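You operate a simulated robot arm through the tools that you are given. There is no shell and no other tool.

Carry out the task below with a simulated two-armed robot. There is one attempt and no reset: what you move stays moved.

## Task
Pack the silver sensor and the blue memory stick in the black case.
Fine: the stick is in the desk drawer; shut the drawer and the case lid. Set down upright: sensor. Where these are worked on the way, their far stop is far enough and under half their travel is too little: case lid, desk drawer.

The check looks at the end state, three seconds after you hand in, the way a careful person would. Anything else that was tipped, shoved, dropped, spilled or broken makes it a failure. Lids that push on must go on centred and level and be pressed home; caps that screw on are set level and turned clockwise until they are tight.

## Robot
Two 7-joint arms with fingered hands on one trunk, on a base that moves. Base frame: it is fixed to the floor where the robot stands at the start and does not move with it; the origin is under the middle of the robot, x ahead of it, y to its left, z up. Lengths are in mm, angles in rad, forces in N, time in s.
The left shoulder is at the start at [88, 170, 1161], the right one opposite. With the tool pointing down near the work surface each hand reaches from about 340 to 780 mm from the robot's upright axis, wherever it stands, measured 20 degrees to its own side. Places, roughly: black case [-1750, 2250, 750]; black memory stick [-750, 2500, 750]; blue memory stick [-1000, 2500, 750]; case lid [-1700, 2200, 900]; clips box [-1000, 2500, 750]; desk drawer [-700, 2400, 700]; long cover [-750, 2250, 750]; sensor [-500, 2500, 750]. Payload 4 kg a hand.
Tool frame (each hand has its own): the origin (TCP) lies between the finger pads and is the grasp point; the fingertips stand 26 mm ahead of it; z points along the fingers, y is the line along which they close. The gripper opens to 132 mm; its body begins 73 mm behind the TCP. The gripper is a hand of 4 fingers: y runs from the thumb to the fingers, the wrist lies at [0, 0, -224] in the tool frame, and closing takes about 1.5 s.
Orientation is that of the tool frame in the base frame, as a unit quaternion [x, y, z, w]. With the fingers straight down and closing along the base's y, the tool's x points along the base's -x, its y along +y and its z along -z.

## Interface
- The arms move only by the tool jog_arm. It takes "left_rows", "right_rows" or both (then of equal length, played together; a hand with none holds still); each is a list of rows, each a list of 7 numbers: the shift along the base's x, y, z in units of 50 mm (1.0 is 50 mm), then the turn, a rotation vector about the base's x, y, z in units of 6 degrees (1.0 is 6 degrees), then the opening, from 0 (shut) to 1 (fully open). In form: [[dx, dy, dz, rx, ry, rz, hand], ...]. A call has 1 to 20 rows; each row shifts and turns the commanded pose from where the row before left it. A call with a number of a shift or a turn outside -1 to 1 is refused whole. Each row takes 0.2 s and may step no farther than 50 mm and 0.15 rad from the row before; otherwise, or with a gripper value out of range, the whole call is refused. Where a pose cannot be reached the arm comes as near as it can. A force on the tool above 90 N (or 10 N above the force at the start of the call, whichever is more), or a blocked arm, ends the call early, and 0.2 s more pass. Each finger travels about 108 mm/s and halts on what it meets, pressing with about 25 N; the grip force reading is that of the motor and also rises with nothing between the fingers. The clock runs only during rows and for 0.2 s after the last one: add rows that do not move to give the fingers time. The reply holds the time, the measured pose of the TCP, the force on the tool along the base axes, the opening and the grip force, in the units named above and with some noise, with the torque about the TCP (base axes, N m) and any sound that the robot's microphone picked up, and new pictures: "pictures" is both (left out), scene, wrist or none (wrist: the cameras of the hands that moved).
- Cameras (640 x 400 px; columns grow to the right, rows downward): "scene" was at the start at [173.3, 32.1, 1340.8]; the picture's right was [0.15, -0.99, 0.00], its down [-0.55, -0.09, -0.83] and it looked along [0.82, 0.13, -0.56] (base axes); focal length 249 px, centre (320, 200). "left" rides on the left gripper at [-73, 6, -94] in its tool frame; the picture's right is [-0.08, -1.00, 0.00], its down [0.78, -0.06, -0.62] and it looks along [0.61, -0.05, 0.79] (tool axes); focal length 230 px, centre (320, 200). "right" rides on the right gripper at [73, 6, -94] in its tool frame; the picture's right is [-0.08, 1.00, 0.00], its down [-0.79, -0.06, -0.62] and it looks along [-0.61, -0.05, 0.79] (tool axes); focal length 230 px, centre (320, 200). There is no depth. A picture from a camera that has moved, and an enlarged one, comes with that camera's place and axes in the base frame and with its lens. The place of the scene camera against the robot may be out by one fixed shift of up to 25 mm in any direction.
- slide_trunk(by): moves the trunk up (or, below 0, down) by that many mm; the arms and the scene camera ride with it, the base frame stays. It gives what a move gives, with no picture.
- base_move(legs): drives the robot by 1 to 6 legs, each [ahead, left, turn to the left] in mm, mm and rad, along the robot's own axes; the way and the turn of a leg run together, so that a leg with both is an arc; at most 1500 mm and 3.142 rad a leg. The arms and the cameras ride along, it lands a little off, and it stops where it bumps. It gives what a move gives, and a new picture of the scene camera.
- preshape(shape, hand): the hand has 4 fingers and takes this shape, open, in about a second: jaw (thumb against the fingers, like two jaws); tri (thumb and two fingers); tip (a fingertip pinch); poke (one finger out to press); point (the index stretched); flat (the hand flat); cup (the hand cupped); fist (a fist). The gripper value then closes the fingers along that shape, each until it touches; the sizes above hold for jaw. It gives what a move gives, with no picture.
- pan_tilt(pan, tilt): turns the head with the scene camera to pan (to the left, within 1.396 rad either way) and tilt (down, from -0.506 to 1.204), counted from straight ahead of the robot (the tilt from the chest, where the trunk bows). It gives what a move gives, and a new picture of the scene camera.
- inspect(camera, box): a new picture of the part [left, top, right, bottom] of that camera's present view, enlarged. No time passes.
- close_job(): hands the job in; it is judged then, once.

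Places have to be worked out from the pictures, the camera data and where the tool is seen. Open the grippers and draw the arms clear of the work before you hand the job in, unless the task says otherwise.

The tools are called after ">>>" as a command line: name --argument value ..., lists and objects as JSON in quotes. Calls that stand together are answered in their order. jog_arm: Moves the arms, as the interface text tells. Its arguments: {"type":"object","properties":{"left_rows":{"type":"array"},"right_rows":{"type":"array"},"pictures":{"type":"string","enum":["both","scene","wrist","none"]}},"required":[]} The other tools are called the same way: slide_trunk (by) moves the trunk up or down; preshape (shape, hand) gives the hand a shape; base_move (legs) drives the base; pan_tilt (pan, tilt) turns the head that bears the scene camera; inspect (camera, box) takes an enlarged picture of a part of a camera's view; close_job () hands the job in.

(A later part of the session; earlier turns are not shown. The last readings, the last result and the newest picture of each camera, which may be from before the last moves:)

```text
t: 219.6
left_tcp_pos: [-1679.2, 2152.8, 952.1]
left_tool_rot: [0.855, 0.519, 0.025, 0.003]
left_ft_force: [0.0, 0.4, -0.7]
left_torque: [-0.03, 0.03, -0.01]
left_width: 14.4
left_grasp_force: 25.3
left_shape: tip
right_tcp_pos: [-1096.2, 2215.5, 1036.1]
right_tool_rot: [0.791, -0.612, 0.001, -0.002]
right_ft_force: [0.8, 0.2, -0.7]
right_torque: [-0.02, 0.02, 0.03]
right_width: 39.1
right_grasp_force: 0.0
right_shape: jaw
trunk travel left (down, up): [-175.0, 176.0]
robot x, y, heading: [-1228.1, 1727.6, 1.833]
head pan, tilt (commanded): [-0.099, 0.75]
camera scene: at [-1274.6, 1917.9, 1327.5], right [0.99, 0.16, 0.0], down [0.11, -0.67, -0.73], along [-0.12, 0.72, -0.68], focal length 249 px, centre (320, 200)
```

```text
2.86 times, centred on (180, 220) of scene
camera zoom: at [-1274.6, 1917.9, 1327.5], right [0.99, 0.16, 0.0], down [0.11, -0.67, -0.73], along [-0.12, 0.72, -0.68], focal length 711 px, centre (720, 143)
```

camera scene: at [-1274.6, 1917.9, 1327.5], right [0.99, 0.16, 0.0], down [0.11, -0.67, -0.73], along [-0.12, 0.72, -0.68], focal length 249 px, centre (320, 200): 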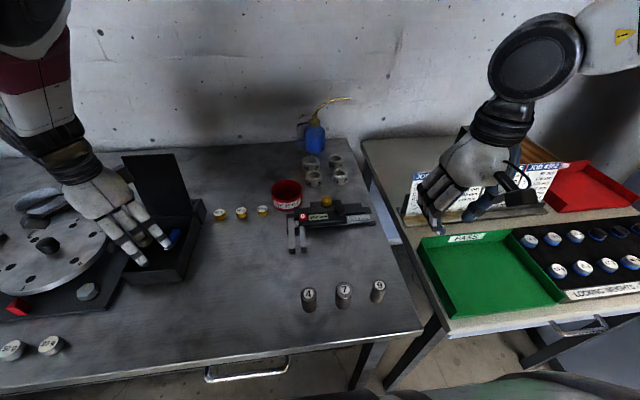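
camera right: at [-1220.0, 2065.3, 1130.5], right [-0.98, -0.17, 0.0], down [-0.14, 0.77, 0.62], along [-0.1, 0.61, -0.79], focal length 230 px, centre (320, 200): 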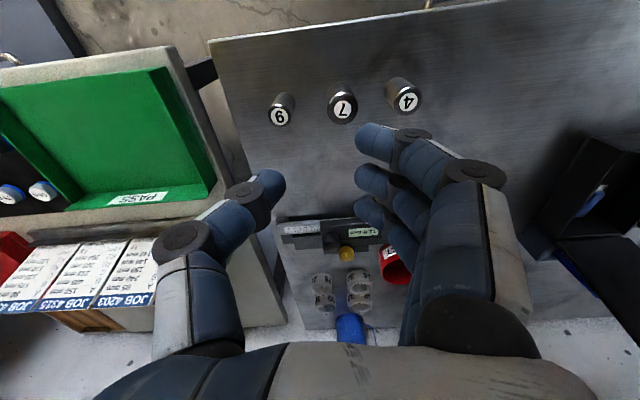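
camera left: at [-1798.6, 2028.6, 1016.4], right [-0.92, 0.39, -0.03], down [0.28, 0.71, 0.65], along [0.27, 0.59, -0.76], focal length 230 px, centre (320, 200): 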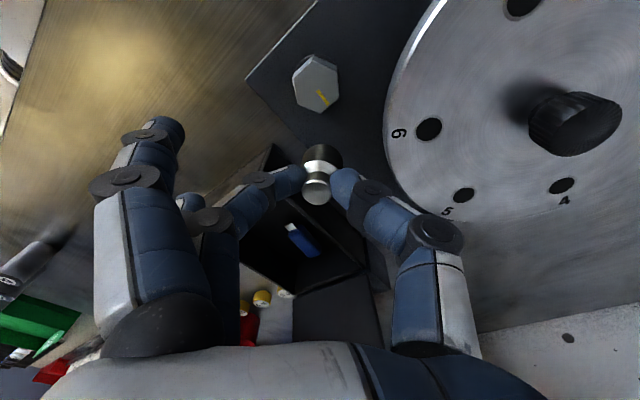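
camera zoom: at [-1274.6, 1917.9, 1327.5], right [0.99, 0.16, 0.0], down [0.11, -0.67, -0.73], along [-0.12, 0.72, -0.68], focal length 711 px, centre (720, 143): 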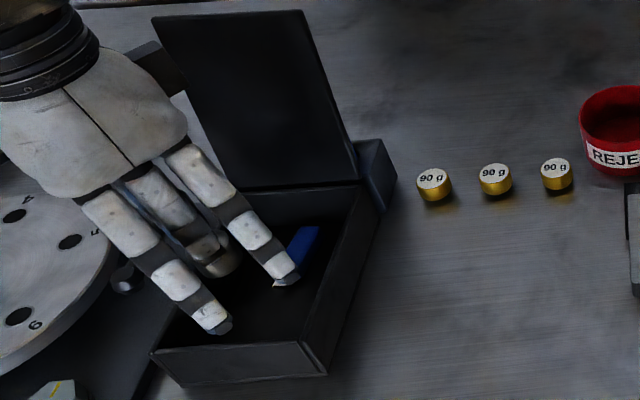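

The sensor is back over the case with the pinching finger toward the front-right corner. I trim the position by a few millimetres and lower partway, checking reach.

>>> jog_arm --left_rows '[[-0.09, 0.1, -0.3, 0, 0, 0, 0.0], [0, 0, -0.4, 0, 0, 0, 0.0], [0, 0, 0, 0, 0, 0, 0.0]]' --pictures "both"

>>> inspect --camera "left" --box '[200, 60, 440, 220]'

>>> inspect --camera "scene" --box '[100, 180, 220, 290]'

```text
t: 220.4
left_tcp_pos: [-1685.6, 2156.6, 916.0]
left_tool_rot: [0.854, 0.519, 0.025, 0.003]
left_ft_force: [-0.7, 0.1, -0.5]
left_torque: [-0.01, 0.01, 0.01]
left_width: 14.4
left_grasp_force: 24.9
left_shape: tip
right_tcp_pos: [-1096.1, 2215.1, 1036.4]
right_tool_rot: [0.79, -0.613, 0.001, -0.003]
right_ft_force: [0.0, 0.5, 0.4]
right_torque: [-0.03, 0.02, -0.03]
right_width: 39.1
right_grasp_force: 0.0
right_shape: jaw
trunk travel left (down, up): [-175.0, 176.0]
robot x, y, heading: [-1229.2, 1727.0, 1.831]
head pan, tilt (commanded): [-0.099, 0.75]
camera scene: at [-1274.9, 1917.5, 1327.5], right [0.99, 0.16, 0.0], down [0.11, -0.67, -0.73], along [-0.12, 0.72, -0.68], focal length 249 px, centre (320, 200)
camera left: at [-1718.8, 2089.1, 1007.7], right [-0.92, 0.39, -0.03], down [0.28, 0.71, 0.65], along [0.28, 0.58, -0.76], focal length 230 px, centre (320, 200)
```

scene: 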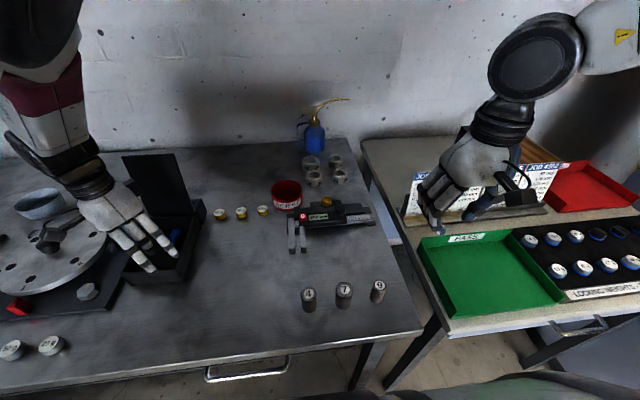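
left: 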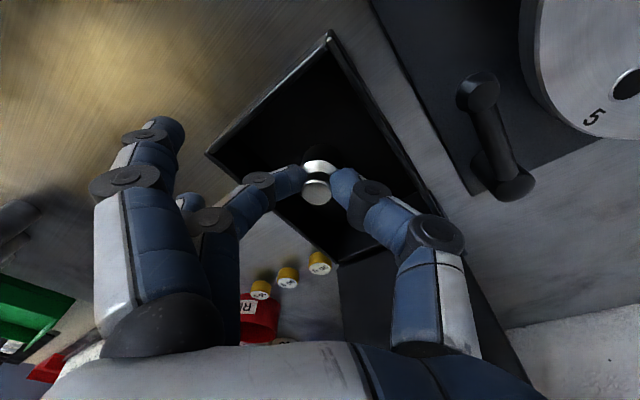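

```text
2.50 times, centred on (320, 140) of left
camera zoom: at [-1718.8, 2089.1, 1007.7], right [-0.92, 0.39, -0.03], down [0.28, 0.71, 0.65], along [0.28, 0.58, -0.76], focal length 575 px, centre (320, 350)
```

zoom: 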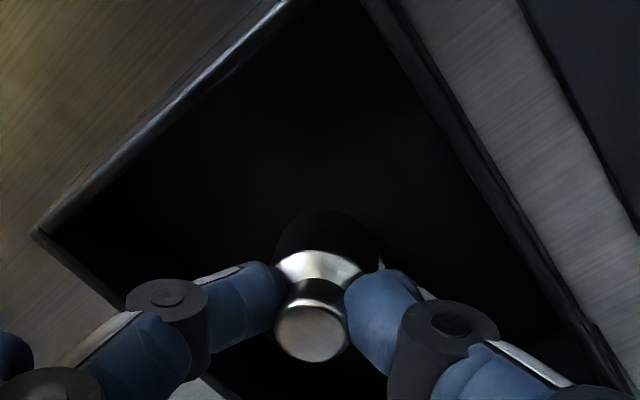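

```text
3.64 times, centred on (160, 235) of scene
camera zoom: at [-1274.9, 1917.5, 1327.5], right [0.99, 0.16, 0.0], down [0.11, -0.67, -0.73], along [-0.12, 0.72, -0.68], focal length 905 px, centre (902, 73)
```

zoom: 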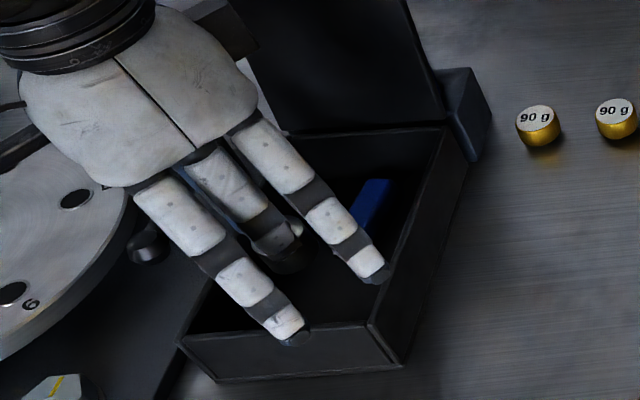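

I add 6° of yaw and 4 mm to the right so the straight fingers clear both walls, then lower to z≈892 and check for any contact.

>>> jog_arm --left_rows '[[0.08, 0.02, 0, 0, 0, 1, 0.0], [0, 0, -0.25, 0, 0, 0, 0.0], [0, 0, -0.22, 0, 0, 0, 0.0], [0, 0, 0, 0, 0, 0, 0.0]]' --pictures "both"

>>> inspect --camera "left" --box '[100, 60, 420, 260]'

>>> inspect --camera "scene" --box '[100, 180, 220, 290]'

```text
t: 221.4
left_tcp_pos: [-1689.3, 2156.9, 893.9]
left_tool_rot: [0.817, 0.575, 0.035, 0.002]
left_ft_force: [0.7, -0.5, -0.8]
left_torque: [0.02, -0.01, 0.03]
left_width: 14.4
left_grasp_force: 24.8
left_shape: tip
right_tcp_pos: [-1096.6, 2215.1, 1035.7]
right_tool_rot: [0.791, -0.612, 0.001, -0.002]
right_ft_force: [-0.3, -0.9, 0.7]
right_torque: [0.01, 0.05, -0.02]
right_width: 39.0
right_grasp_force: 0.1
right_shape: jaw
trunk travel left (down, up): [-175.0, 176.0]
robot x, y, heading: [-1228.5, 1729.1, 1.828]
head pan, tilt (commanded): [-0.099, 0.75]
camera scene: at [-1275.0, 1917.5, 1327.5], right [0.99, 0.16, 0.0], down [0.11, -0.67, -0.73], along [-0.12, 0.72, -0.68], focal length 249 px, centre (320, 200)
camera left: at [-1715.7, 2083.1, 983.9], right [-0.96, 0.26, -0.05], down [0.17, 0.74, 0.66], along [0.21, 0.62, -0.75], focal length 230 px, centre (320, 200)
```

scene: 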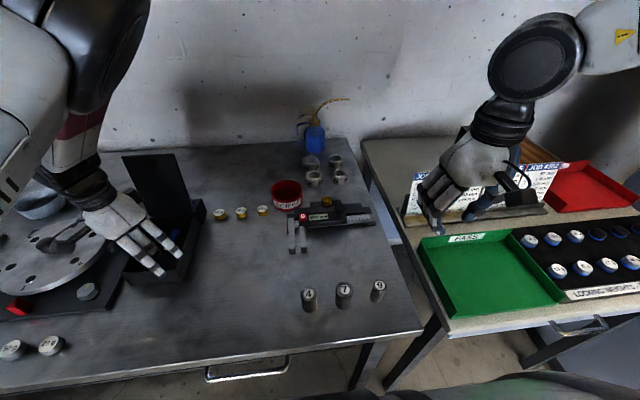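
left: 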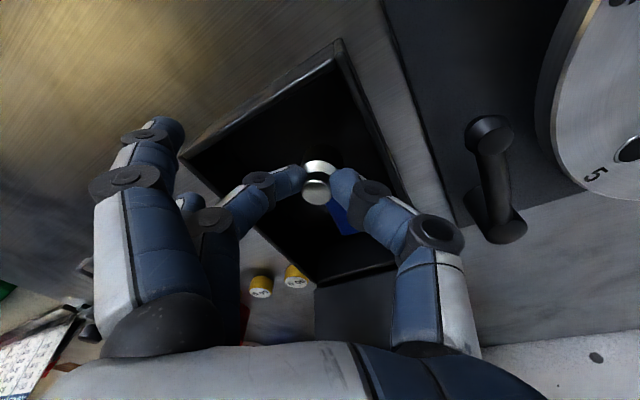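

```text
2.00 times, centred on (260, 160) of left
camera zoom: at [-1715.7, 2083.1, 983.9], right [-0.96, 0.26, -0.05], down [0.17, 0.74, 0.66], along [0.21, 0.62, -0.75], focal length 460 px, centre (440, 280)
```

zoom: 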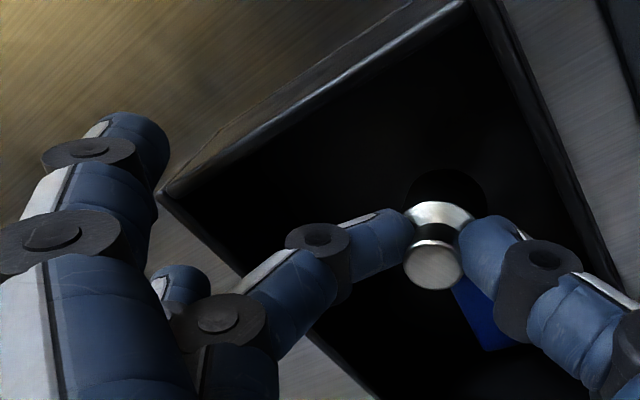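

```text
3.64 times, centred on (160, 235) of scene
camera zoom: at [-1275.0, 1917.5, 1327.5], right [0.99, 0.16, 0.0], down [0.11, -0.67, -0.73], along [-0.12, 0.72, -0.68], focal length 905 px, centre (902, 73)
```

zoom: 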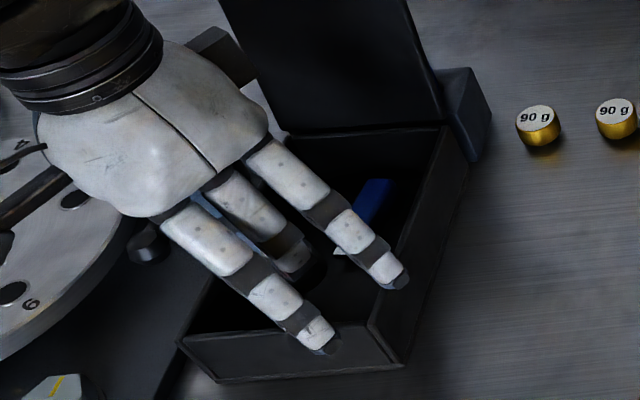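

All fingers straddle the walls with clearance. I lower to z≈880 and check for contact.

>>> jog_arm --left_rows '[[0, 0, -0.16, 0, 0, 0, 0.0], [0, 0, -0.12, 0, 0, 0, 0.0], [0, 0, 0, 0, 0, 0, 0.0]]' --pictures "wrist"

>>> inspect --camera "left" --box '[100, 60, 420, 260]'

```text
t: 222.2
left_tcp_pos: [-1685.0, 2157.5, 879.1]
left_tool_rot: [0.821, 0.57, 0.03, 0.003]
left_ft_force: [0.2, 0.7, -0.2]
left_torque: [0.03, 0.02, 0.02]
left_width: 14.2
left_grasp_force: 24.9
left_shape: tip
right_tcp_pos: [-1096.3, 2214.8, 1035.1]
right_tool_rot: [0.79, -0.613, 0.001, -0.003]
right_ft_force: [0.3, -0.3, -0.4]
right_torque: [-0.03, -0.03, 0.0]
right_width: 39.2
right_grasp_force: 0.1
right_shape: jaw
trunk travel left (down, up): [-175.0, 176.0]
robot x, y, heading: [-1230.7, 1726.3, 1.831]
head pan, tilt (commanded): [-0.099, 0.75]
camera left: at [-1711.7, 2085.5, 969.1], right [-0.96, 0.28, -0.04], down [0.18, 0.74, 0.65], along [0.21, 0.61, -0.76], focal length 230 px, centre (320, 200)
```

left: 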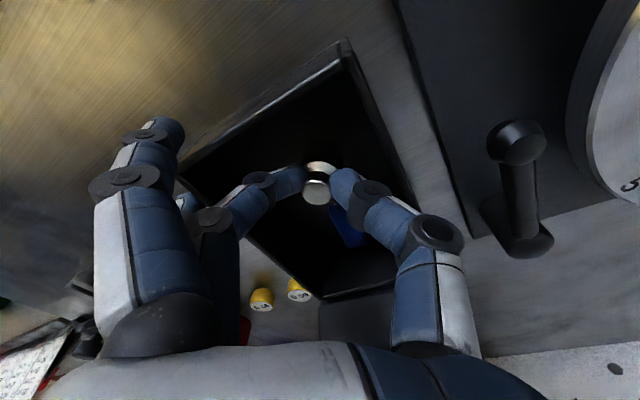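

```text
2.00 times, centred on (260, 160) of left
camera zoom: at [-1711.7, 2085.5, 969.1], right [-0.96, 0.28, -0.04], down [0.18, 0.74, 0.65], along [0.21, 0.61, -0.76], focal length 460 px, centre (440, 280)
```

zoom: 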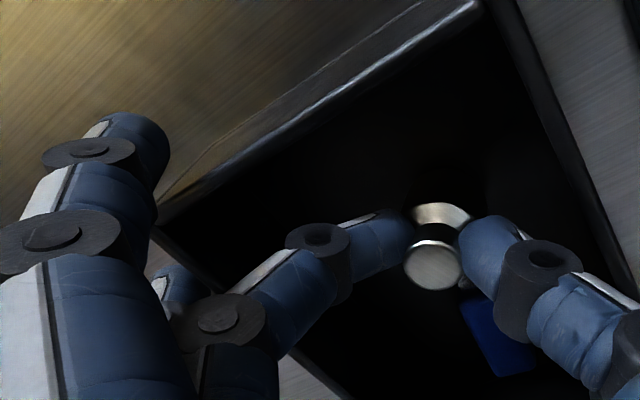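

Still free. I go down 3 mm at a time to feel for the floor.

>>> jog_arm --left_rows '[[0, 0, -0.06, 0, 0, 0, 0.0], [0, 0, 0, 0, 0, 0, 0.0]]' --pictures "none"

>>> jog_arm --left_rows '[[0, 0, -0.05, 0, 0, 0, 0.0], [0, 0, 0, 0, 0, 0, 0.0]]' --pictures "none"

```text
t: 222.8
left_tcp_pos: [-1684.6, 2156.3, 873.5]
left_tool_rot: [0.822, 0.569, 0.027, 0.003]
left_ft_force: [0.0, -0.8, 0.1]
left_torque: [0.03, -0.01, -0.01]
left_width: 14.5
left_grasp_force: 24.3
left_shape: tip
right_tcp_pos: [-1096.8, 2215.2, 1035.9]
right_tool_rot: [0.79, -0.614, 0.001, -0.003]
right_ft_force: [0.2, -0.1, -0.6]
right_torque: [0.02, 0.02, 0.01]
right_width: 39.2
right_grasp_force: 0.1
right_shape: jaw
trunk travel left (down, up): [-175.0, 176.0]
robot x, y, heading: [-1229.5, 1723.4, 1.829]
head pan, tilt (commanded): [-0.099, 0.75]
```

```text
t: 223.4
left_tcp_pos: [-1682.9, 2158.2, 873.5]
left_tool_rot: [0.823, 0.567, 0.027, 0.003]
left_ft_force: [-0.2, 0.0, -1.2]
left_torque: [-0.01, -0.01, -0.03]
left_width: 14.2
left_grasp_force: 25.0
left_shape: tip
right_tcp_pos: [-1095.5, 2215.0, 1036.1]
right_tool_rot: [0.79, -0.613, 0.001, -0.003]
right_ft_force: [-0.2, -0.5, 0.2]
right_torque: [-0.03, -0.02, -0.02]
right_width: 38.8
right_grasp_force: 0.1
right_shape: jaw
trunk travel left (down, up): [-175.0, 176.0]
robot x, y, heading: [-1229.7, 1726.0, 1.828]
head pan, tilt (commanded): [-0.099, 0.75]
```

No contact at z≈873.5 yet; two more small steps.

>>> jog_arm --left_rows '[[0, 0, -0.05, 0, 0, 0, 0.0], [0, 0, 0, 0, 0, 0, 0.0]]' --pictures "none"

>>> jog_arm --left_rows '[[0, 0, -0.05, 0, 0, 0, 0.0], [0, 0, 0, 0, 0, 0, 0.0]]' --pictures "wrist"

>>> inspect --camera "left" --box '[100, 60, 420, 260]'

```text
t: 224.0
left_tcp_pos: [-1680.2, 2159.7, 871.6]
left_tool_rot: [0.825, 0.564, 0.027, 0.002]
left_ft_force: [-1.2, -1.2, 4.2]
left_torque: [-0.04, -0.03, 0.0]
left_width: 14.3
left_grasp_force: 24.6
left_shape: tip
right_tcp_pos: [-1095.4, 2215.3, 1036.4]
right_tool_rot: [0.791, -0.612, 0.001, -0.003]
right_ft_force: [0.5, 0.9, -0.2]
right_torque: [0.04, -0.03, 0.0]
right_width: 39.0
right_grasp_force: 0.1
right_shape: jaw
trunk travel left (down, up): [-175.0, 176.0]
robot x, y, heading: [-1230.3, 1728.6, 1.834]
head pan, tilt (commanded): [-0.099, 0.75]
```

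```text
t: 224.6
left_tcp_pos: [-1681.2, 2159.3, 872.7]
left_tool_rot: [0.826, 0.563, 0.025, 0.0]
left_ft_force: [-4.0, 0.2, 17.7]
left_torque: [-0.03, -0.12, -0.04]
left_width: 14.9
left_grasp_force: 24.9
left_shape: tip
right_tcp_pos: [-1095.8, 2214.4, 1036.5]
right_tool_rot: [0.791, -0.611, 0.001, -0.003]
right_ft_force: [-0.6, -0.9, -0.2]
right_torque: [-0.03, 0.02, 0.04]
right_width: 39.2
right_grasp_force: 0.0
right_shape: jaw
trunk travel left (down, up): [-175.0, 176.0]
robot x, y, heading: [-1231.9, 1723.4, 1.835]
head pan, tilt (commanded): [-0.099, 0.75]
camera left: at [-1707.3, 2088.0, 962.2], right [-0.96, 0.29, -0.03], down [0.2, 0.73, 0.65], along [0.21, 0.61, -0.76], focal length 230 px, centre (320, 200)
```

left: 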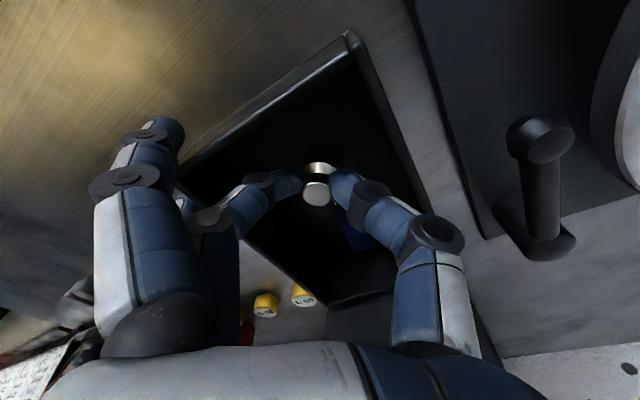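

```text
2.00 times, centred on (260, 160) of left
camera zoom: at [-1707.3, 2088.0, 962.2], right [-0.96, 0.29, -0.03], down [0.2, 0.73, 0.65], along [0.21, 0.61, -0.76], focal length 460 px, centre (440, 280)
```

zoom: 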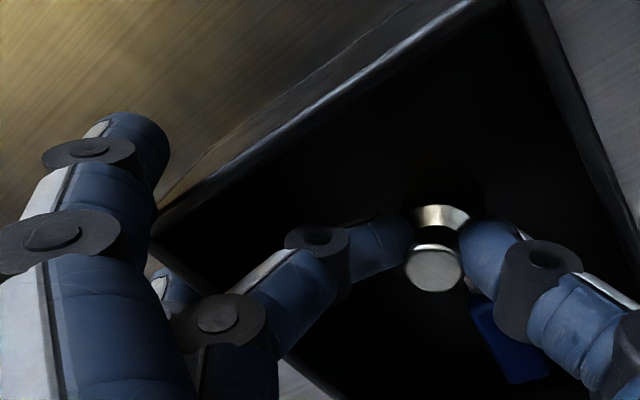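

Contact of about 18 N: the sensor is on the case floor. I ease off 2 mm and open the pinch just enough to free the knob.

>>> jog_arm --left_rows '[[0, 0, 0.04, 0, 0, 0, 0.05], [0, 0, 0, 0, 0, 0, 0.12], [0, 0, 0, 0, 0, 0, 0.17], [0, 0, 0, 0, 0, 0, 0.2], [0, 0, 0, 0, 0, 0, 0.22], [0, 0, 0, 0, 0, 0, 0.22]]' --pictures "wrist"

>>> inspect --camera "left" --box '[220, 100, 420, 230]'

```text
t: 226.0
left_tcp_pos: [-1681.6, 2159.2, 870.2]
left_tool_rot: [0.826, 0.564, 0.027, 0.002]
left_ft_force: [-0.7, 0.0, -0.2]
left_torque: [0.01, 0.02, -0.01]
left_width: 28.7
left_grasp_force: 0.0
left_shape: tip
right_tcp_pos: [-1095.9, 2215.9, 1036.5]
right_tool_rot: [0.79, -0.613, 0.002, -0.003]
right_ft_force: [-0.3, -0.2, 0.2]
right_torque: [-0.01, 0.02, 0.0]
right_width: 39.1
right_grasp_force: 0.0
right_shape: jaw
trunk travel left (down, up): [-175.0, 176.0]
robot x, y, heading: [-1229.5, 1724.9, 1.826]
head pan, tilt (commanded): [-0.099, 0.75]
camera left: at [-1708.4, 2087.4, 961.5], right [-0.96, 0.29, -0.04], down [0.2, 0.74, 0.65], along [0.21, 0.61, -0.76], focal length 230 px, centre (320, 200)
```

left: 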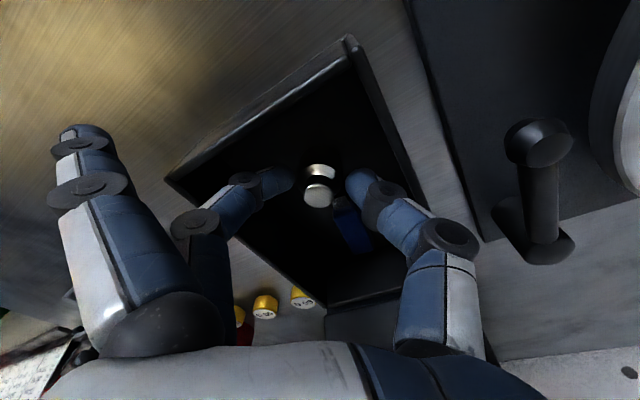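

```text
3.08 times, centred on (320, 165) of left
camera zoom: at [-1708.4, 2087.4, 961.5], right [-0.96, 0.29, -0.04], down [0.2, 0.74, 0.65], along [0.21, 0.61, -0.76], focal length 708 px, centre (320, 308)
```

zoom: 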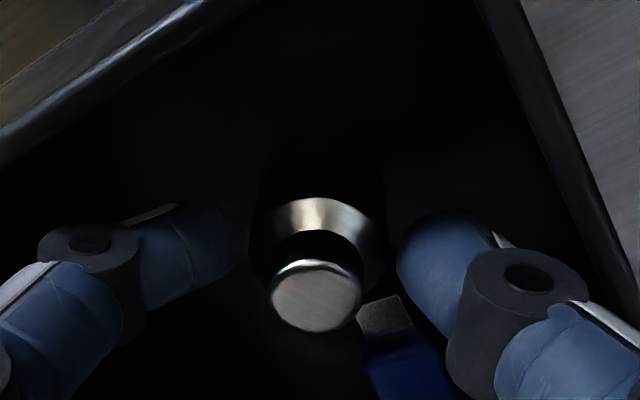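

The sensor stands upright, released. Because this arm drifts sideways near its reach limit, I lift the hand straight up with the trunk instead.

>>> slide_trunk --by 60

>>> inspect --camera "left" --box '[160, 20, 480, 220]'

>>> inspect --camera "scene" --box '[80, 160, 260, 290]'

```text
t: 227.0
left_tcp_pos: [-1701.3, 2150.0, 932.4]
left_tool_rot: [0.809, 0.586, 0.044, -0.001]
left_ft_force: [-0.3, -0.4, -0.2]
left_torque: [-0.04, -0.05, 0.0]
left_width: 28.5
left_grasp_force: 0.0
left_shape: tip
right_tcp_pos: [-1096.5, 2214.9, 1096.0]
right_tool_rot: [0.79, -0.613, 0.002, -0.003]
right_ft_force: [0.0, 0.2, -0.2]
right_torque: [-0.03, 0.02, 0.0]
right_width: 39.1
right_grasp_force: 0.1
right_shape: jaw
trunk travel left (down, up): [-235.0, 116.0]
robot x, y, heading: [-1230.6, 1722.0, 1.828]
head pan, tilt (commanded): [-0.099, 0.75]
```

```text
2.00 times, centred on (320, 120) of left
camera zoom: at [-1725.8, 2075.9, 1021.1], right [-0.97, 0.24, -0.06], down [0.14, 0.73, 0.67], along [0.2, 0.64, -0.74], focal length 460 px, centre (320, 360)
```

zoom: 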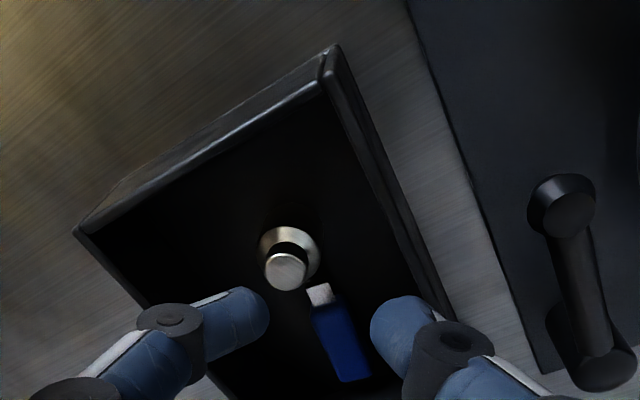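

```text
3.08 times, centred on (170, 225) of scene
camera zoom: at [-1265.8, 1882.6, 1388.9], right [0.99, 0.16, 0.0], down [0.11, -0.67, -0.73], along [-0.12, 0.72, -0.68], focal length 766 px, centre (782, 123)
```

zoom: 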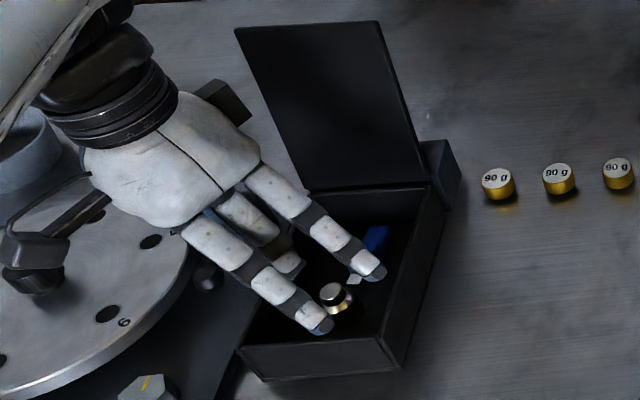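

The sensor stands upright beside the stick in the case. I raise the left hand further, draw it back and undo the yaw.

>>> jog_arm --left_rows '[[0, 0, 0.7, 0, 0, 0, 0.25], [0, 0, 0.7, 0, 0, 0, 0.25], [0.15, -0.55, 0.2, 0, 0, -1, 0.3], [0.15, -0.55, 0.2, 0, 0, -1, 0.3], [0.1, -0.4, 0, 0, 0, -1, 0.3], [0, 0, 0, 0, 0, -1, 0.3], [0, 0, 0, 0, 0, -1, 0.3], [0, 0, 0, 0, 0, -1, 0.3], [0, 0, 0, 0, 0, -1, 0.3], [0, 0, 0, 0, 0, -1, 0.3], [0, 0, 0, 0, 0, -1, 0.3], [0, 0, 0, 0, 0, -1, 0.3], [0, 0, 0, 0, 0, -1, 0.3], [0, 0, 0, 0, 0, -1, 0.3], [0, 0, 0, 0, 0, 0, 0.3]]' --pictures "both"

>>> inspect --camera "scene" --box '[80, 160, 260, 290]'

```text
t: 230.2
left_tcp_pos: [-1672.2, 2071.5, 1015.9]
left_tool_rot: [0.999, -0.032, 0.023, 0.017]
left_ft_force: [-0.4, -0.2, -0.1]
left_torque: [-0.02, -0.01, -0.02]
left_width: 38.8
left_grasp_force: 0.0
left_shape: tip
left hand out of reach, approached as far as the arm can: row 1, 2
right_tcp_pos: [-1096.1, 2214.6, 1096.2]
right_tool_rot: [0.791, -0.612, 0.001, -0.002]
right_ft_force: [-0.5, -0.5, 0.4]
right_torque: [0.01, 0.01, 0.0]
right_width: 39.3
right_grasp_force: 0.0
right_shape: jaw
trunk travel left (down, up): [-235.0, 116.0]
robot x, y, heading: [-1229.3, 1729.0, 1.831]
head pan, tilt (commanded): [-0.099, 0.75]
camera scene: at [-1265.5, 1881.8, 1389.1], right [0.99, 0.16, 0.0], down [0.11, -0.67, -0.73], along [-0.12, 0.72, -0.68], focal length 249 px, centre (320, 200)
camera left: at [-1750.5, 2074.4, 1106.9], right [-0.01, 1.0, -0.03], down [0.76, 0.03, 0.65], along [0.65, -0.02, -0.76], focal length 230 px, centre (320, 200)
```

scene: 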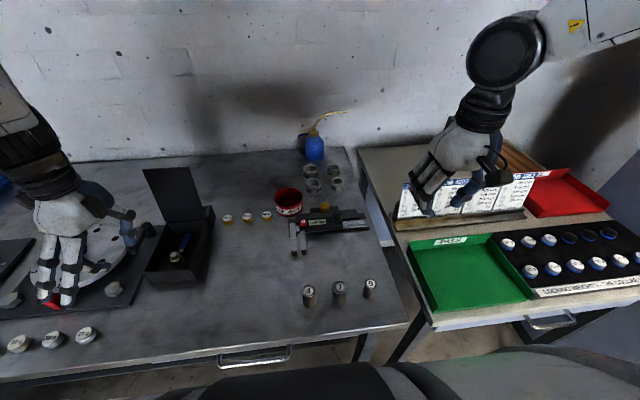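
left: 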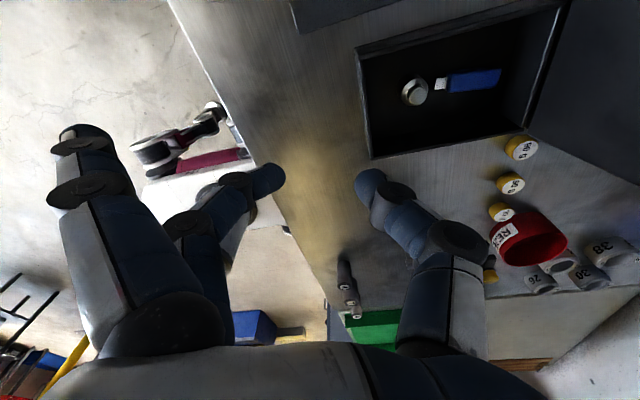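

```text
3.08 times, centred on (170, 225) of scene
camera zoom: at [-1265.5, 1881.8, 1389.1], right [0.99, 0.16, 0.0], down [0.11, -0.67, -0.73], along [-0.12, 0.72, -0.68], focal length 766 px, centre (782, 123)
```

zoom: 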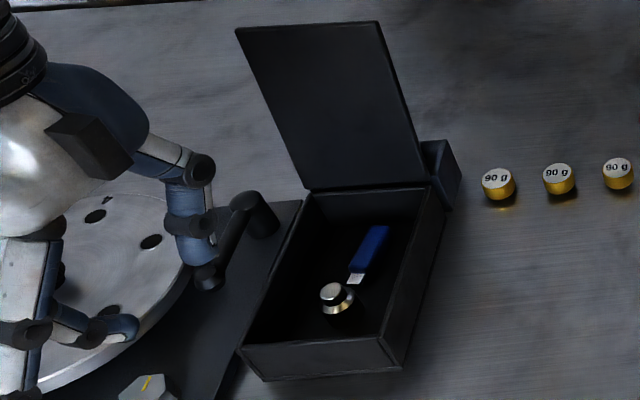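

Both items are in place: the sensor upright, the stick beside it. Next the lid: I turn the left hand back to its normal yaw, set the trunk back down and return the base to where I worked the lid before.

>>> jog_arm --left_rows '[[0, 0, 0.5, 0, 0, -1, 0.3], [0, 0, 0.5, 0, 0, -1, 0.3], [0, 0, 0.3, 0, 0, -1, 0.3], [0, 0, 0, 0, 0, -1, 0.3], [0, 0, 0, 0, 0, -1, 0.3], [0, 0, 0, 0, 0, -1, 0.3], [0, 0, 0, 0, 0, -1, 0.3], [0, 0, 0, 0, 0, -1, 0.3], [0, 0, 0, 0, 0, -1, 0.3], [0, 0, 0, 0, 0, -1, 0.3], [0, 0, 0, 0, 0, -1, 0.3], [0, 0, 0, 0, 0, -0.9, 0.3], [0, 0, 0, 0, 0, 0, 0.3]]' --pictures "none"

>>> slide_trunk --by -60

>>> base_move --legs '[[-12, 143, 0]]'

```text
t: 233.0
left_tcp_pos: [-1672.7, 2070.5, 1081.1]
left_tool_rot: [0.793, -0.609, 0.009, 0.027]
left_ft_force: [-0.4, 0.5, 0.5]
left_torque: [0.0, -0.03, 0.0]
left_width: 39.0
left_grasp_force: 0.0
left_shape: tip
right_tcp_pos: [-1095.5, 2214.0, 1095.6]
right_tool_rot: [0.79, -0.613, 0.001, -0.003]
right_ft_force: [0.1, -0.2, -1.2]
right_torque: [0.0, 0.0, 0.01]
right_width: 39.2
right_grasp_force: 0.1
right_shape: jaw
trunk travel left (down, up): [-235.0, 116.0]
robot x, y, heading: [-1229.6, 1723.9, 1.833]
head pan, tilt (commanded): [-0.099, 0.75]
```

```text
t: 234.0
left_tcp_pos: [-1670.8, 2069.0, 1021.6]
left_tool_rot: [0.793, -0.608, 0.007, 0.025]
left_ft_force: [-0.5, -0.4, -0.7]
left_torque: [0.05, 0.02, 0.03]
left_width: 38.9
left_grasp_force: 0.0
left_shape: tip
right_tcp_pos: [-1094.8, 2214.1, 1035.8]
right_tool_rot: [0.79, -0.613, 0.0, -0.003]
right_ft_force: [-0.5, -0.4, -0.1]
right_torque: [0.02, -0.01, 0.0]
right_width: 39.1
right_grasp_force: 0.0
right_shape: jaw
trunk travel left (down, up): [-175.0, 176.0]
robot x, y, heading: [-1228.3, 1729.5, 1.833]
head pan, tilt (commanded): [-0.099, 0.75]
```

```text
t: 235.9
left_tcp_pos: [-1806.1, 2022.5, 1020.7]
left_tool_rot: [0.792, -0.61, 0.009, 0.027]
left_ft_force: [0.5, 0.0, -0.5]
left_torque: [-0.02, 0.01, -0.02]
left_width: 39.2
left_grasp_force: 0.0
left_shape: tip
right_tcp_pos: [-1231.0, 2166.7, 1035.3]
right_tool_rot: [0.79, -0.613, 0.001, -0.003]
right_ft_force: [-0.6, -0.2, -0.4]
right_torque: [0.0, 0.0, 0.05]
right_width: 39.0
right_grasp_force: 0.0
right_shape: jaw
trunk travel left (down, up): [-175.0, 176.0]
robot x, y, heading: [-1365.2, 1677.8, 1.831]
head pan, tilt (commanded): [-0.099, 0.75]
camera scene: at [-1410.2, 1869.1, 1327.5], right [0.99, 0.16, 0.0], down [0.11, -0.67, -0.73], along [-0.12, 0.72, -0.68], focal length 249 px, centre (320, 200)
```

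scene: 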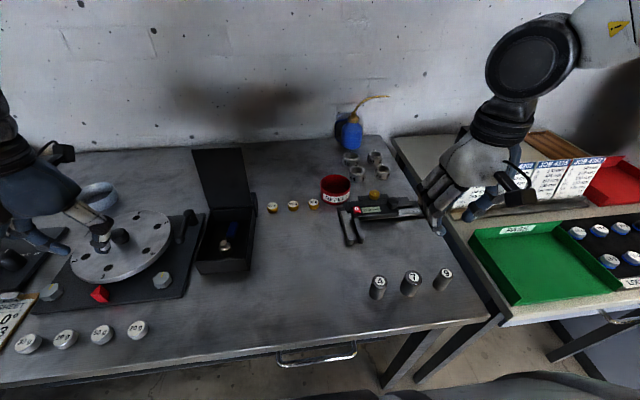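

The base is back where I worked the lid. I raise the left hand, level it and bring it above the knob of the open lid.

>>> jog_arm --left_rows '[[0, 0, 0.85, 0.25, -0.09, 0, 0.45], [0, 0, 0.85, 0.26, -0.09, 0, 0.45], [0.277, 0.79, 0, 0, 0, 0, 0.45], [0.277, 0.79, 0, 0, 0, 0, 0.45], [0.277, 0.79, 0, 0, 0, 0, 0.45], [0.277, 0.79, 0, 0, 0, 0, 0.45], [0.277, 0.79, 0, 0, 0, 0, 0.45], [0.277, 0.79, 0, 0, 0, 0, 0.45], [0.277, 0.75, 0, 0, 0, 0, 0.45], [0, 0, 0, 0, 0, 0, 0.45]]' --pictures "both"

>>> inspect --camera "left" --box '[200, 60, 440, 220]'

```text
t: 238.1
left_tcp_pos: [-1707.9, 2296.5, 1109.5]
left_tool_rot: [0.793, -0.61, 0.0, 0.0]
left_ft_force: [0.1, 0.5, -0.6]
left_torque: [0.02, 0.0, 0.01]
left_width: 58.7
left_grasp_force: 0.0
left_shape: tip
right_tcp_pos: [-1229.1, 2165.9, 1037.0]
right_tool_rot: [0.79, -0.614, 0.002, -0.003]
right_ft_force: [0.5, -0.3, 0.4]
right_torque: [0.01, 0.04, -0.01]
right_width: 39.3
right_grasp_force: 0.0
right_shape: jaw
trunk travel left (down, up): [-175.0, 176.0]
robot x, y, heading: [-1366.7, 1679.9, 1.828]
head pan, tilt (commanded): [-0.099, 0.75]
camera scene: at [-1409.6, 1868.3, 1327.8], right [0.99, 0.16, 0.0], down [0.11, -0.67, -0.73], along [-0.12, 0.72, -0.68], focal length 249 px, centre (320, 200)
camera left: at [-1732.4, 2367.0, 1202.6], right [0.94, 0.33, 0.0], down [0.26, -0.74, 0.62], along [0.2, -0.58, -0.79], focal length 230 px, centre (320, 200)
```

scene: 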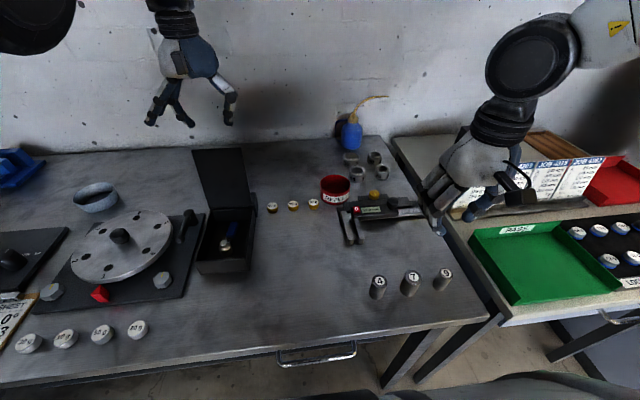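
left: 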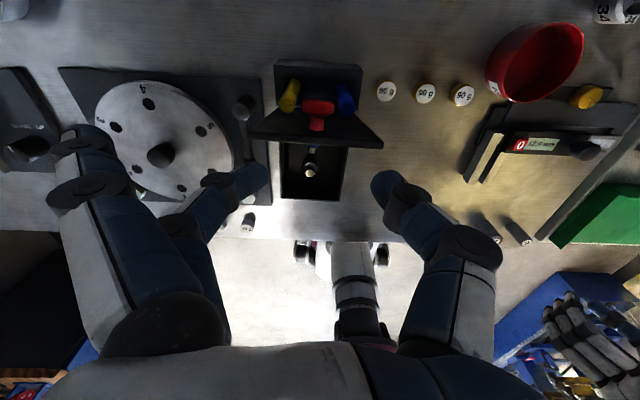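

```text
2.50 times, centred on (320, 140) of left
camera zoom: at [-1732.4, 2367.0, 1202.6], right [0.94, 0.33, 0.0], down [0.26, -0.74, 0.62], along [0.2, -0.58, -0.79], focal length 575 px, centre (320, 350)
```

zoom: 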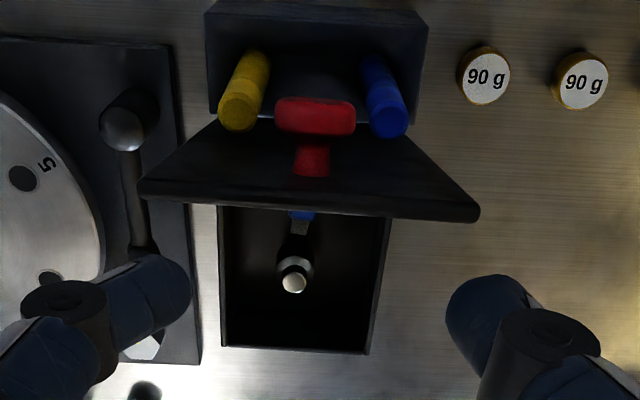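

I see the knob of the open lid from above, its head at about v≈2676, pointing backward with the pens well below. I tilt the hand 10° so the fingers come in from behind the lid, and lower to just above the knob.

>>> jog_arm --left_rows '[[-0.06, 0.12, 0, -0.8, -0.213, 0, 0.45], [-0.07, 0.13, 0, -0.8, -0.213, 0, 0.45], [0, 0, -0.6, 0, 0, 0, 0.4], [0, 0, -0.4, 0, 0, 0, 0.4], [0, 0, 0, 0, 0, 0, 0.4]]' --pictures "both"

>>> inspect --camera "left" --box '[200, 60, 440, 220]'

```text
t: 239.3
left_tcp_pos: [-1714.1, 2297.1, 1057.5]
left_tool_rot: [0.79, -0.608, 0.068, 0.052]
left_ft_force: [-1.9, 2.8, 19.1]
left_torque: [-0.08, -0.08, -0.03]
left_width: 54.2
left_grasp_force: 0.0
left_shape: tip
left hand out of reach, approached as far as the arm can: row 2
right_tcp_pos: [-1230.6, 2165.5, 1036.8]
right_tool_rot: [0.79, -0.613, 0.001, -0.003]
right_ft_force: [0.3, -0.3, -0.4]
right_torque: [0.0, 0.0, 0.0]
right_width: 39.2
right_grasp_force: 0.0
right_shape: jaw
trunk travel left (down, up): [-175.0, 176.0]
robot x, y, heading: [-1365.0, 1677.4, 1.835]
head pan, tilt (commanded): [-0.099, 0.75]
camera scene: at [-1409.3, 1868.1, 1328.1], right [0.99, 0.16, 0.0], down [0.11, -0.67, -0.73], along [-0.12, 0.72, -0.68], focal length 249 px, centre (320, 200)
camera left: at [-1743.2, 2380.8, 1137.7], right [0.94, 0.33, -0.01], down [0.23, -0.63, 0.74], along [0.24, -0.7, -0.67], focal length 230 px, centre (320, 200)
```

scene: 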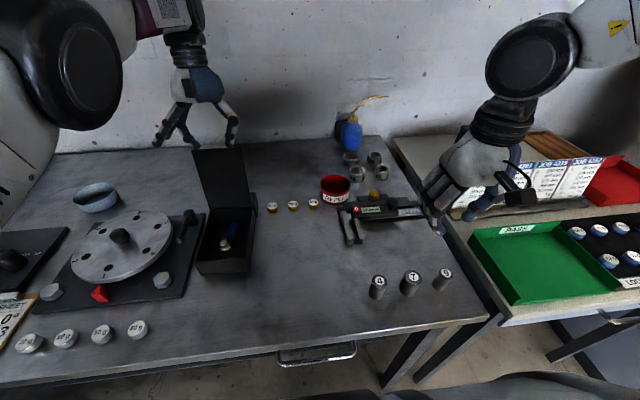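
left: 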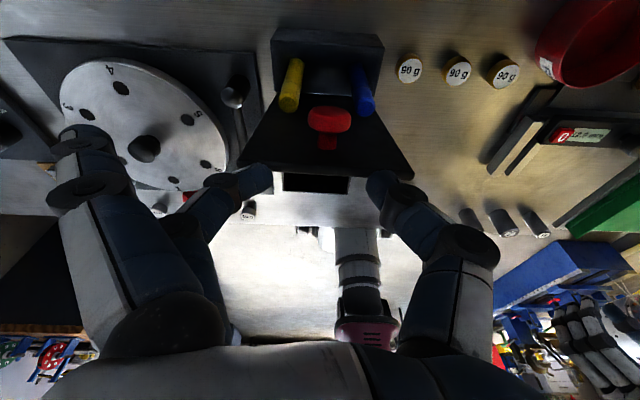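

```text
2.50 times, centred on (320, 140) of left
camera zoom: at [-1743.2, 2380.8, 1137.7], right [0.94, 0.33, -0.01], down [0.23, -0.63, 0.74], along [0.24, -0.7, -0.67], focal length 575 px, centre (320, 350)
```

zoom: 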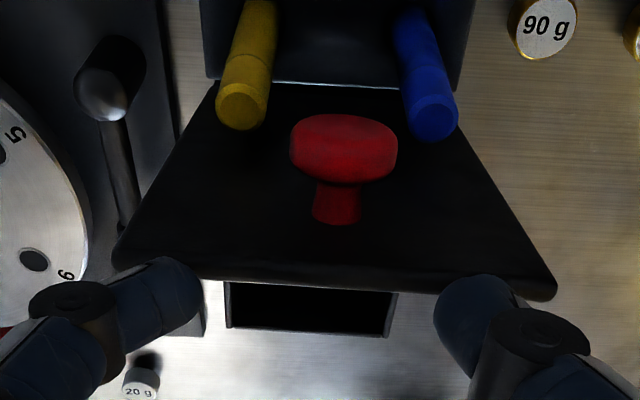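

The fingertips came down on the lid's top edge (19 N), so I'm slightly too far forward and at the arm's limit. I raise the hand, bring the base 35 mm closer and retry behind the lid.

>>> jog_arm --left_rows '[[0, 0, 0.3, 0, 0, 0, 0.4], [0, 0, 0.4, 0, 0, 0, 0.4], [0, 0, 0, 0, 0, 0, 0.4]]' --pictures "none"

>>> base_move --legs '[[35, 0, 0]]'

>>> inspect --camera "left" --box '[200, 60, 440, 220]'

```text
t: 240.1
left_tcp_pos: [-1713.9, 2296.0, 1087.8]
left_tool_rot: [0.789, -0.608, 0.069, 0.053]
left_ft_force: [-0.4, 0.3, 0.5]
left_torque: [0.04, -0.01, 0.03]
left_width: 53.2
left_grasp_force: 0.0
left_shape: tip
right_tcp_pos: [-1231.1, 2166.4, 1035.0]
right_tool_rot: [0.79, -0.613, 0.001, -0.003]
right_ft_force: [0.3, -0.8, -0.7]
right_torque: [-0.02, -0.04, -0.02]
right_width: 39.0
right_grasp_force: 0.2
right_shape: jaw
trunk travel left (down, up): [-175.0, 176.0]
robot x, y, heading: [-1365.2, 1677.4, 1.829]
head pan, tilt (commanded): [-0.099, 0.75]
```

```text
t: 241.0
left_tcp_pos: [-1723.3, 2329.7, 1088.2]
left_tool_rot: [0.789, -0.608, 0.069, 0.053]
left_ft_force: [0.2, 0.4, 0.4]
left_torque: [-0.03, 0.0, 0.01]
left_width: 53.2
left_grasp_force: 0.1
left_shape: tip
right_tcp_pos: [-1239.2, 2201.6, 1036.5]
right_tool_rot: [0.79, -0.613, 0.001, -0.002]
right_ft_force: [-0.5, 0.6, -0.8]
right_torque: [-0.02, -0.05, -0.01]
right_width: 39.2
right_grasp_force: 0.1
right_shape: jaw
trunk travel left (down, up): [-175.0, 176.0]
robot x, y, heading: [-1374.3, 1713.4, 1.823]
head pan, tilt (commanded): [-0.099, 0.75]
camera scene: at [-1418.9, 1903.5, 1327.4], right [0.99, 0.16, 0.0], down [0.11, -0.67, -0.73], along [-0.12, 0.72, -0.68], focal length 249 px, centre (320, 200)
```

scene: 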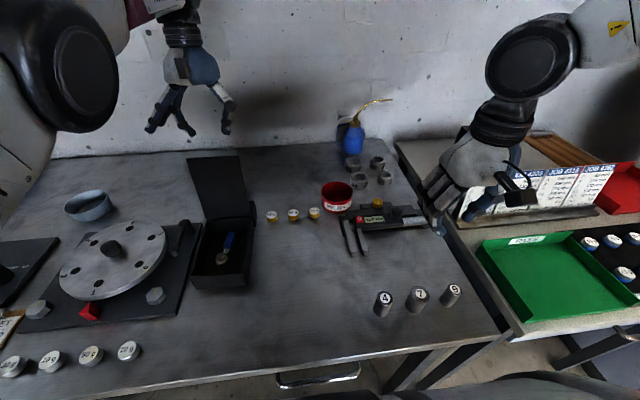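

```text
2.50 times, centred on (320, 140) of left
camera zoom: at [-1751.8, 2415.7, 1168.0], right [0.94, 0.33, -0.01], down [0.23, -0.63, 0.74], along [0.24, -0.7, -0.67], focal length 575 px, centre (320, 350)
```

zoom: 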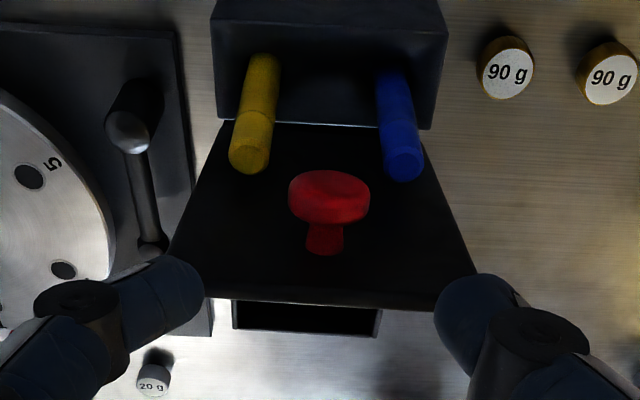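

Now the hand is behind the lid: the knob head triangulates to [-1712, 2309, 993]. I lower behind the lid's top edge and then move in on the knob.

>>> jog_arm --left_rows '[[0.14, -0.13, 0, 0, 0, 0, 0.42], [0, 0, -0.8, 0, 0, 0, 0.42], [0, 0, -0.75, 0, 0, 0, 0.42], [0, 0, 0, 0, 0, 0, 0.42]]' --pictures "wrist"

>>> inspect --camera "left" --box '[200, 80, 440, 240]'

```text
t: 242.0
left_tcp_pos: [-1715.5, 2321.8, 1009.3]
left_tool_rot: [0.789, -0.608, 0.068, 0.054]
left_ft_force: [1.3, 0.2, -0.1]
left_torque: [-0.01, 0.02, -0.01]
left_width: 54.5
left_grasp_force: 0.1
left_shape: tip
right_tcp_pos: [-1238.7, 2199.4, 1036.0]
right_tool_rot: [0.79, -0.613, 0.002, -0.003]
right_ft_force: [0.8, 0.0, 0.5]
right_torque: [0.02, -0.02, -0.01]
right_width: 39.3
right_grasp_force: 0.1
right_shape: jaw
trunk travel left (down, up): [-175.0, 176.0]
robot x, y, heading: [-1370.1, 1714.4, 1.832]
head pan, tilt (commanded): [-0.099, 0.75]
camera left: at [-1744.5, 2407.6, 1089.4], right [0.94, 0.33, -0.01], down [0.23, -0.63, 0.74], along [0.24, -0.7, -0.67], focal length 230 px, centre (320, 200)
```

left: 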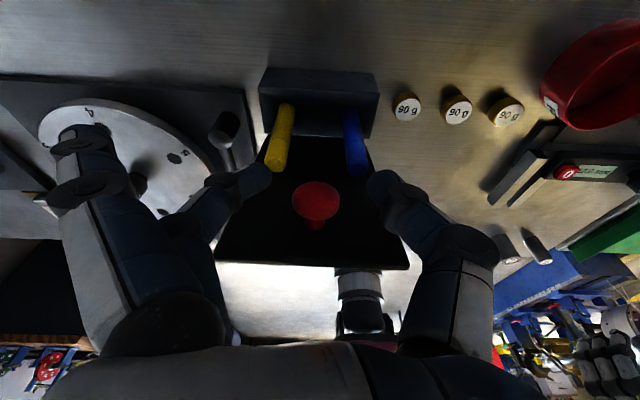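

```text
2.50 times, centred on (320, 160) of left
camera zoom: at [-1744.5, 2407.6, 1089.4], right [0.94, 0.33, -0.01], down [0.23, -0.63, 0.74], along [0.24, -0.7, -0.67], focal length 575 px, centre (320, 300)
```

zoom: 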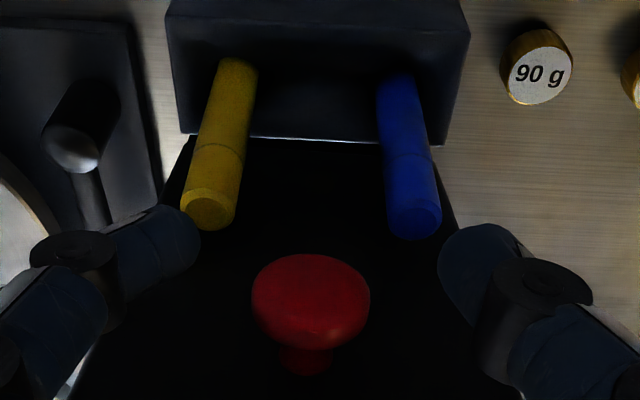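

Good clearance; the knob needs to come about 10 mm deeper between the fingertips. I move in and close the pinch.

>>> jog_arm --left_rows '[[0.03, -0.11, 0, 0, 0, 0, 0.4], [0.025, -0.09, 0, 0, 0, 0, 0.35], [0, 0, 0, 0, 0, 0, 0.25], [0, 0, 0, 0, 0, 0, 0.15], [0, 0, 0, 0, 0, 0, 0.05], [0, 0, 0, 0, 0, 0, 0.05], [0, 0, 0, 0, 0, 0, 0.05]]' --pictures "wrist"

>>> inspect --camera "left" --box '[200, 80, 440, 240]'

```text
t: 243.6
left_tcp_pos: [-1713.6, 2313.0, 1010.0]
left_tool_rot: [0.789, -0.608, 0.069, 0.052]
left_ft_force: [0.3, -0.2, -0.1]
left_torque: [0.05, -0.03, 0.0]
left_width: 18.4
left_grasp_force: 24.9
left_shape: tip
right_tcp_pos: [-1238.3, 2199.8, 1035.7]
right_tool_rot: [0.791, -0.612, 0.001, -0.003]
right_ft_force: [-0.3, -0.4, 0.2]
right_torque: [-0.02, 0.01, 0.0]
right_width: 39.2
right_grasp_force: 0.1
right_shape: jaw
trunk travel left (down, up): [-175.0, 176.0]
robot x, y, heading: [-1373.6, 1711.6, 1.833]
head pan, tilt (commanded): [-0.099, 0.75]
camera left: at [-1742.4, 2398.1, 1089.3], right [0.94, 0.33, -0.01], down [0.23, -0.63, 0.74], along [0.24, -0.7, -0.67], focal length 230 px, centre (320, 200)
```

left: 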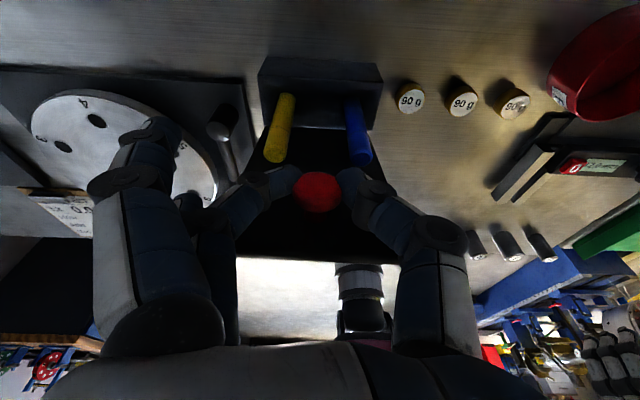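

```text
2.50 times, centred on (320, 160) of left
camera zoom: at [-1742.4, 2398.1, 1089.3], right [0.94, 0.33, -0.01], down [0.23, -0.63, 0.74], along [0.24, -0.7, -0.67], focal length 575 px, centre (320, 300)
```

zoom: 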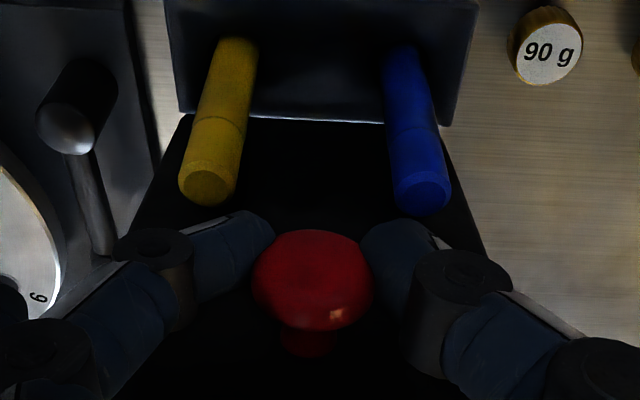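

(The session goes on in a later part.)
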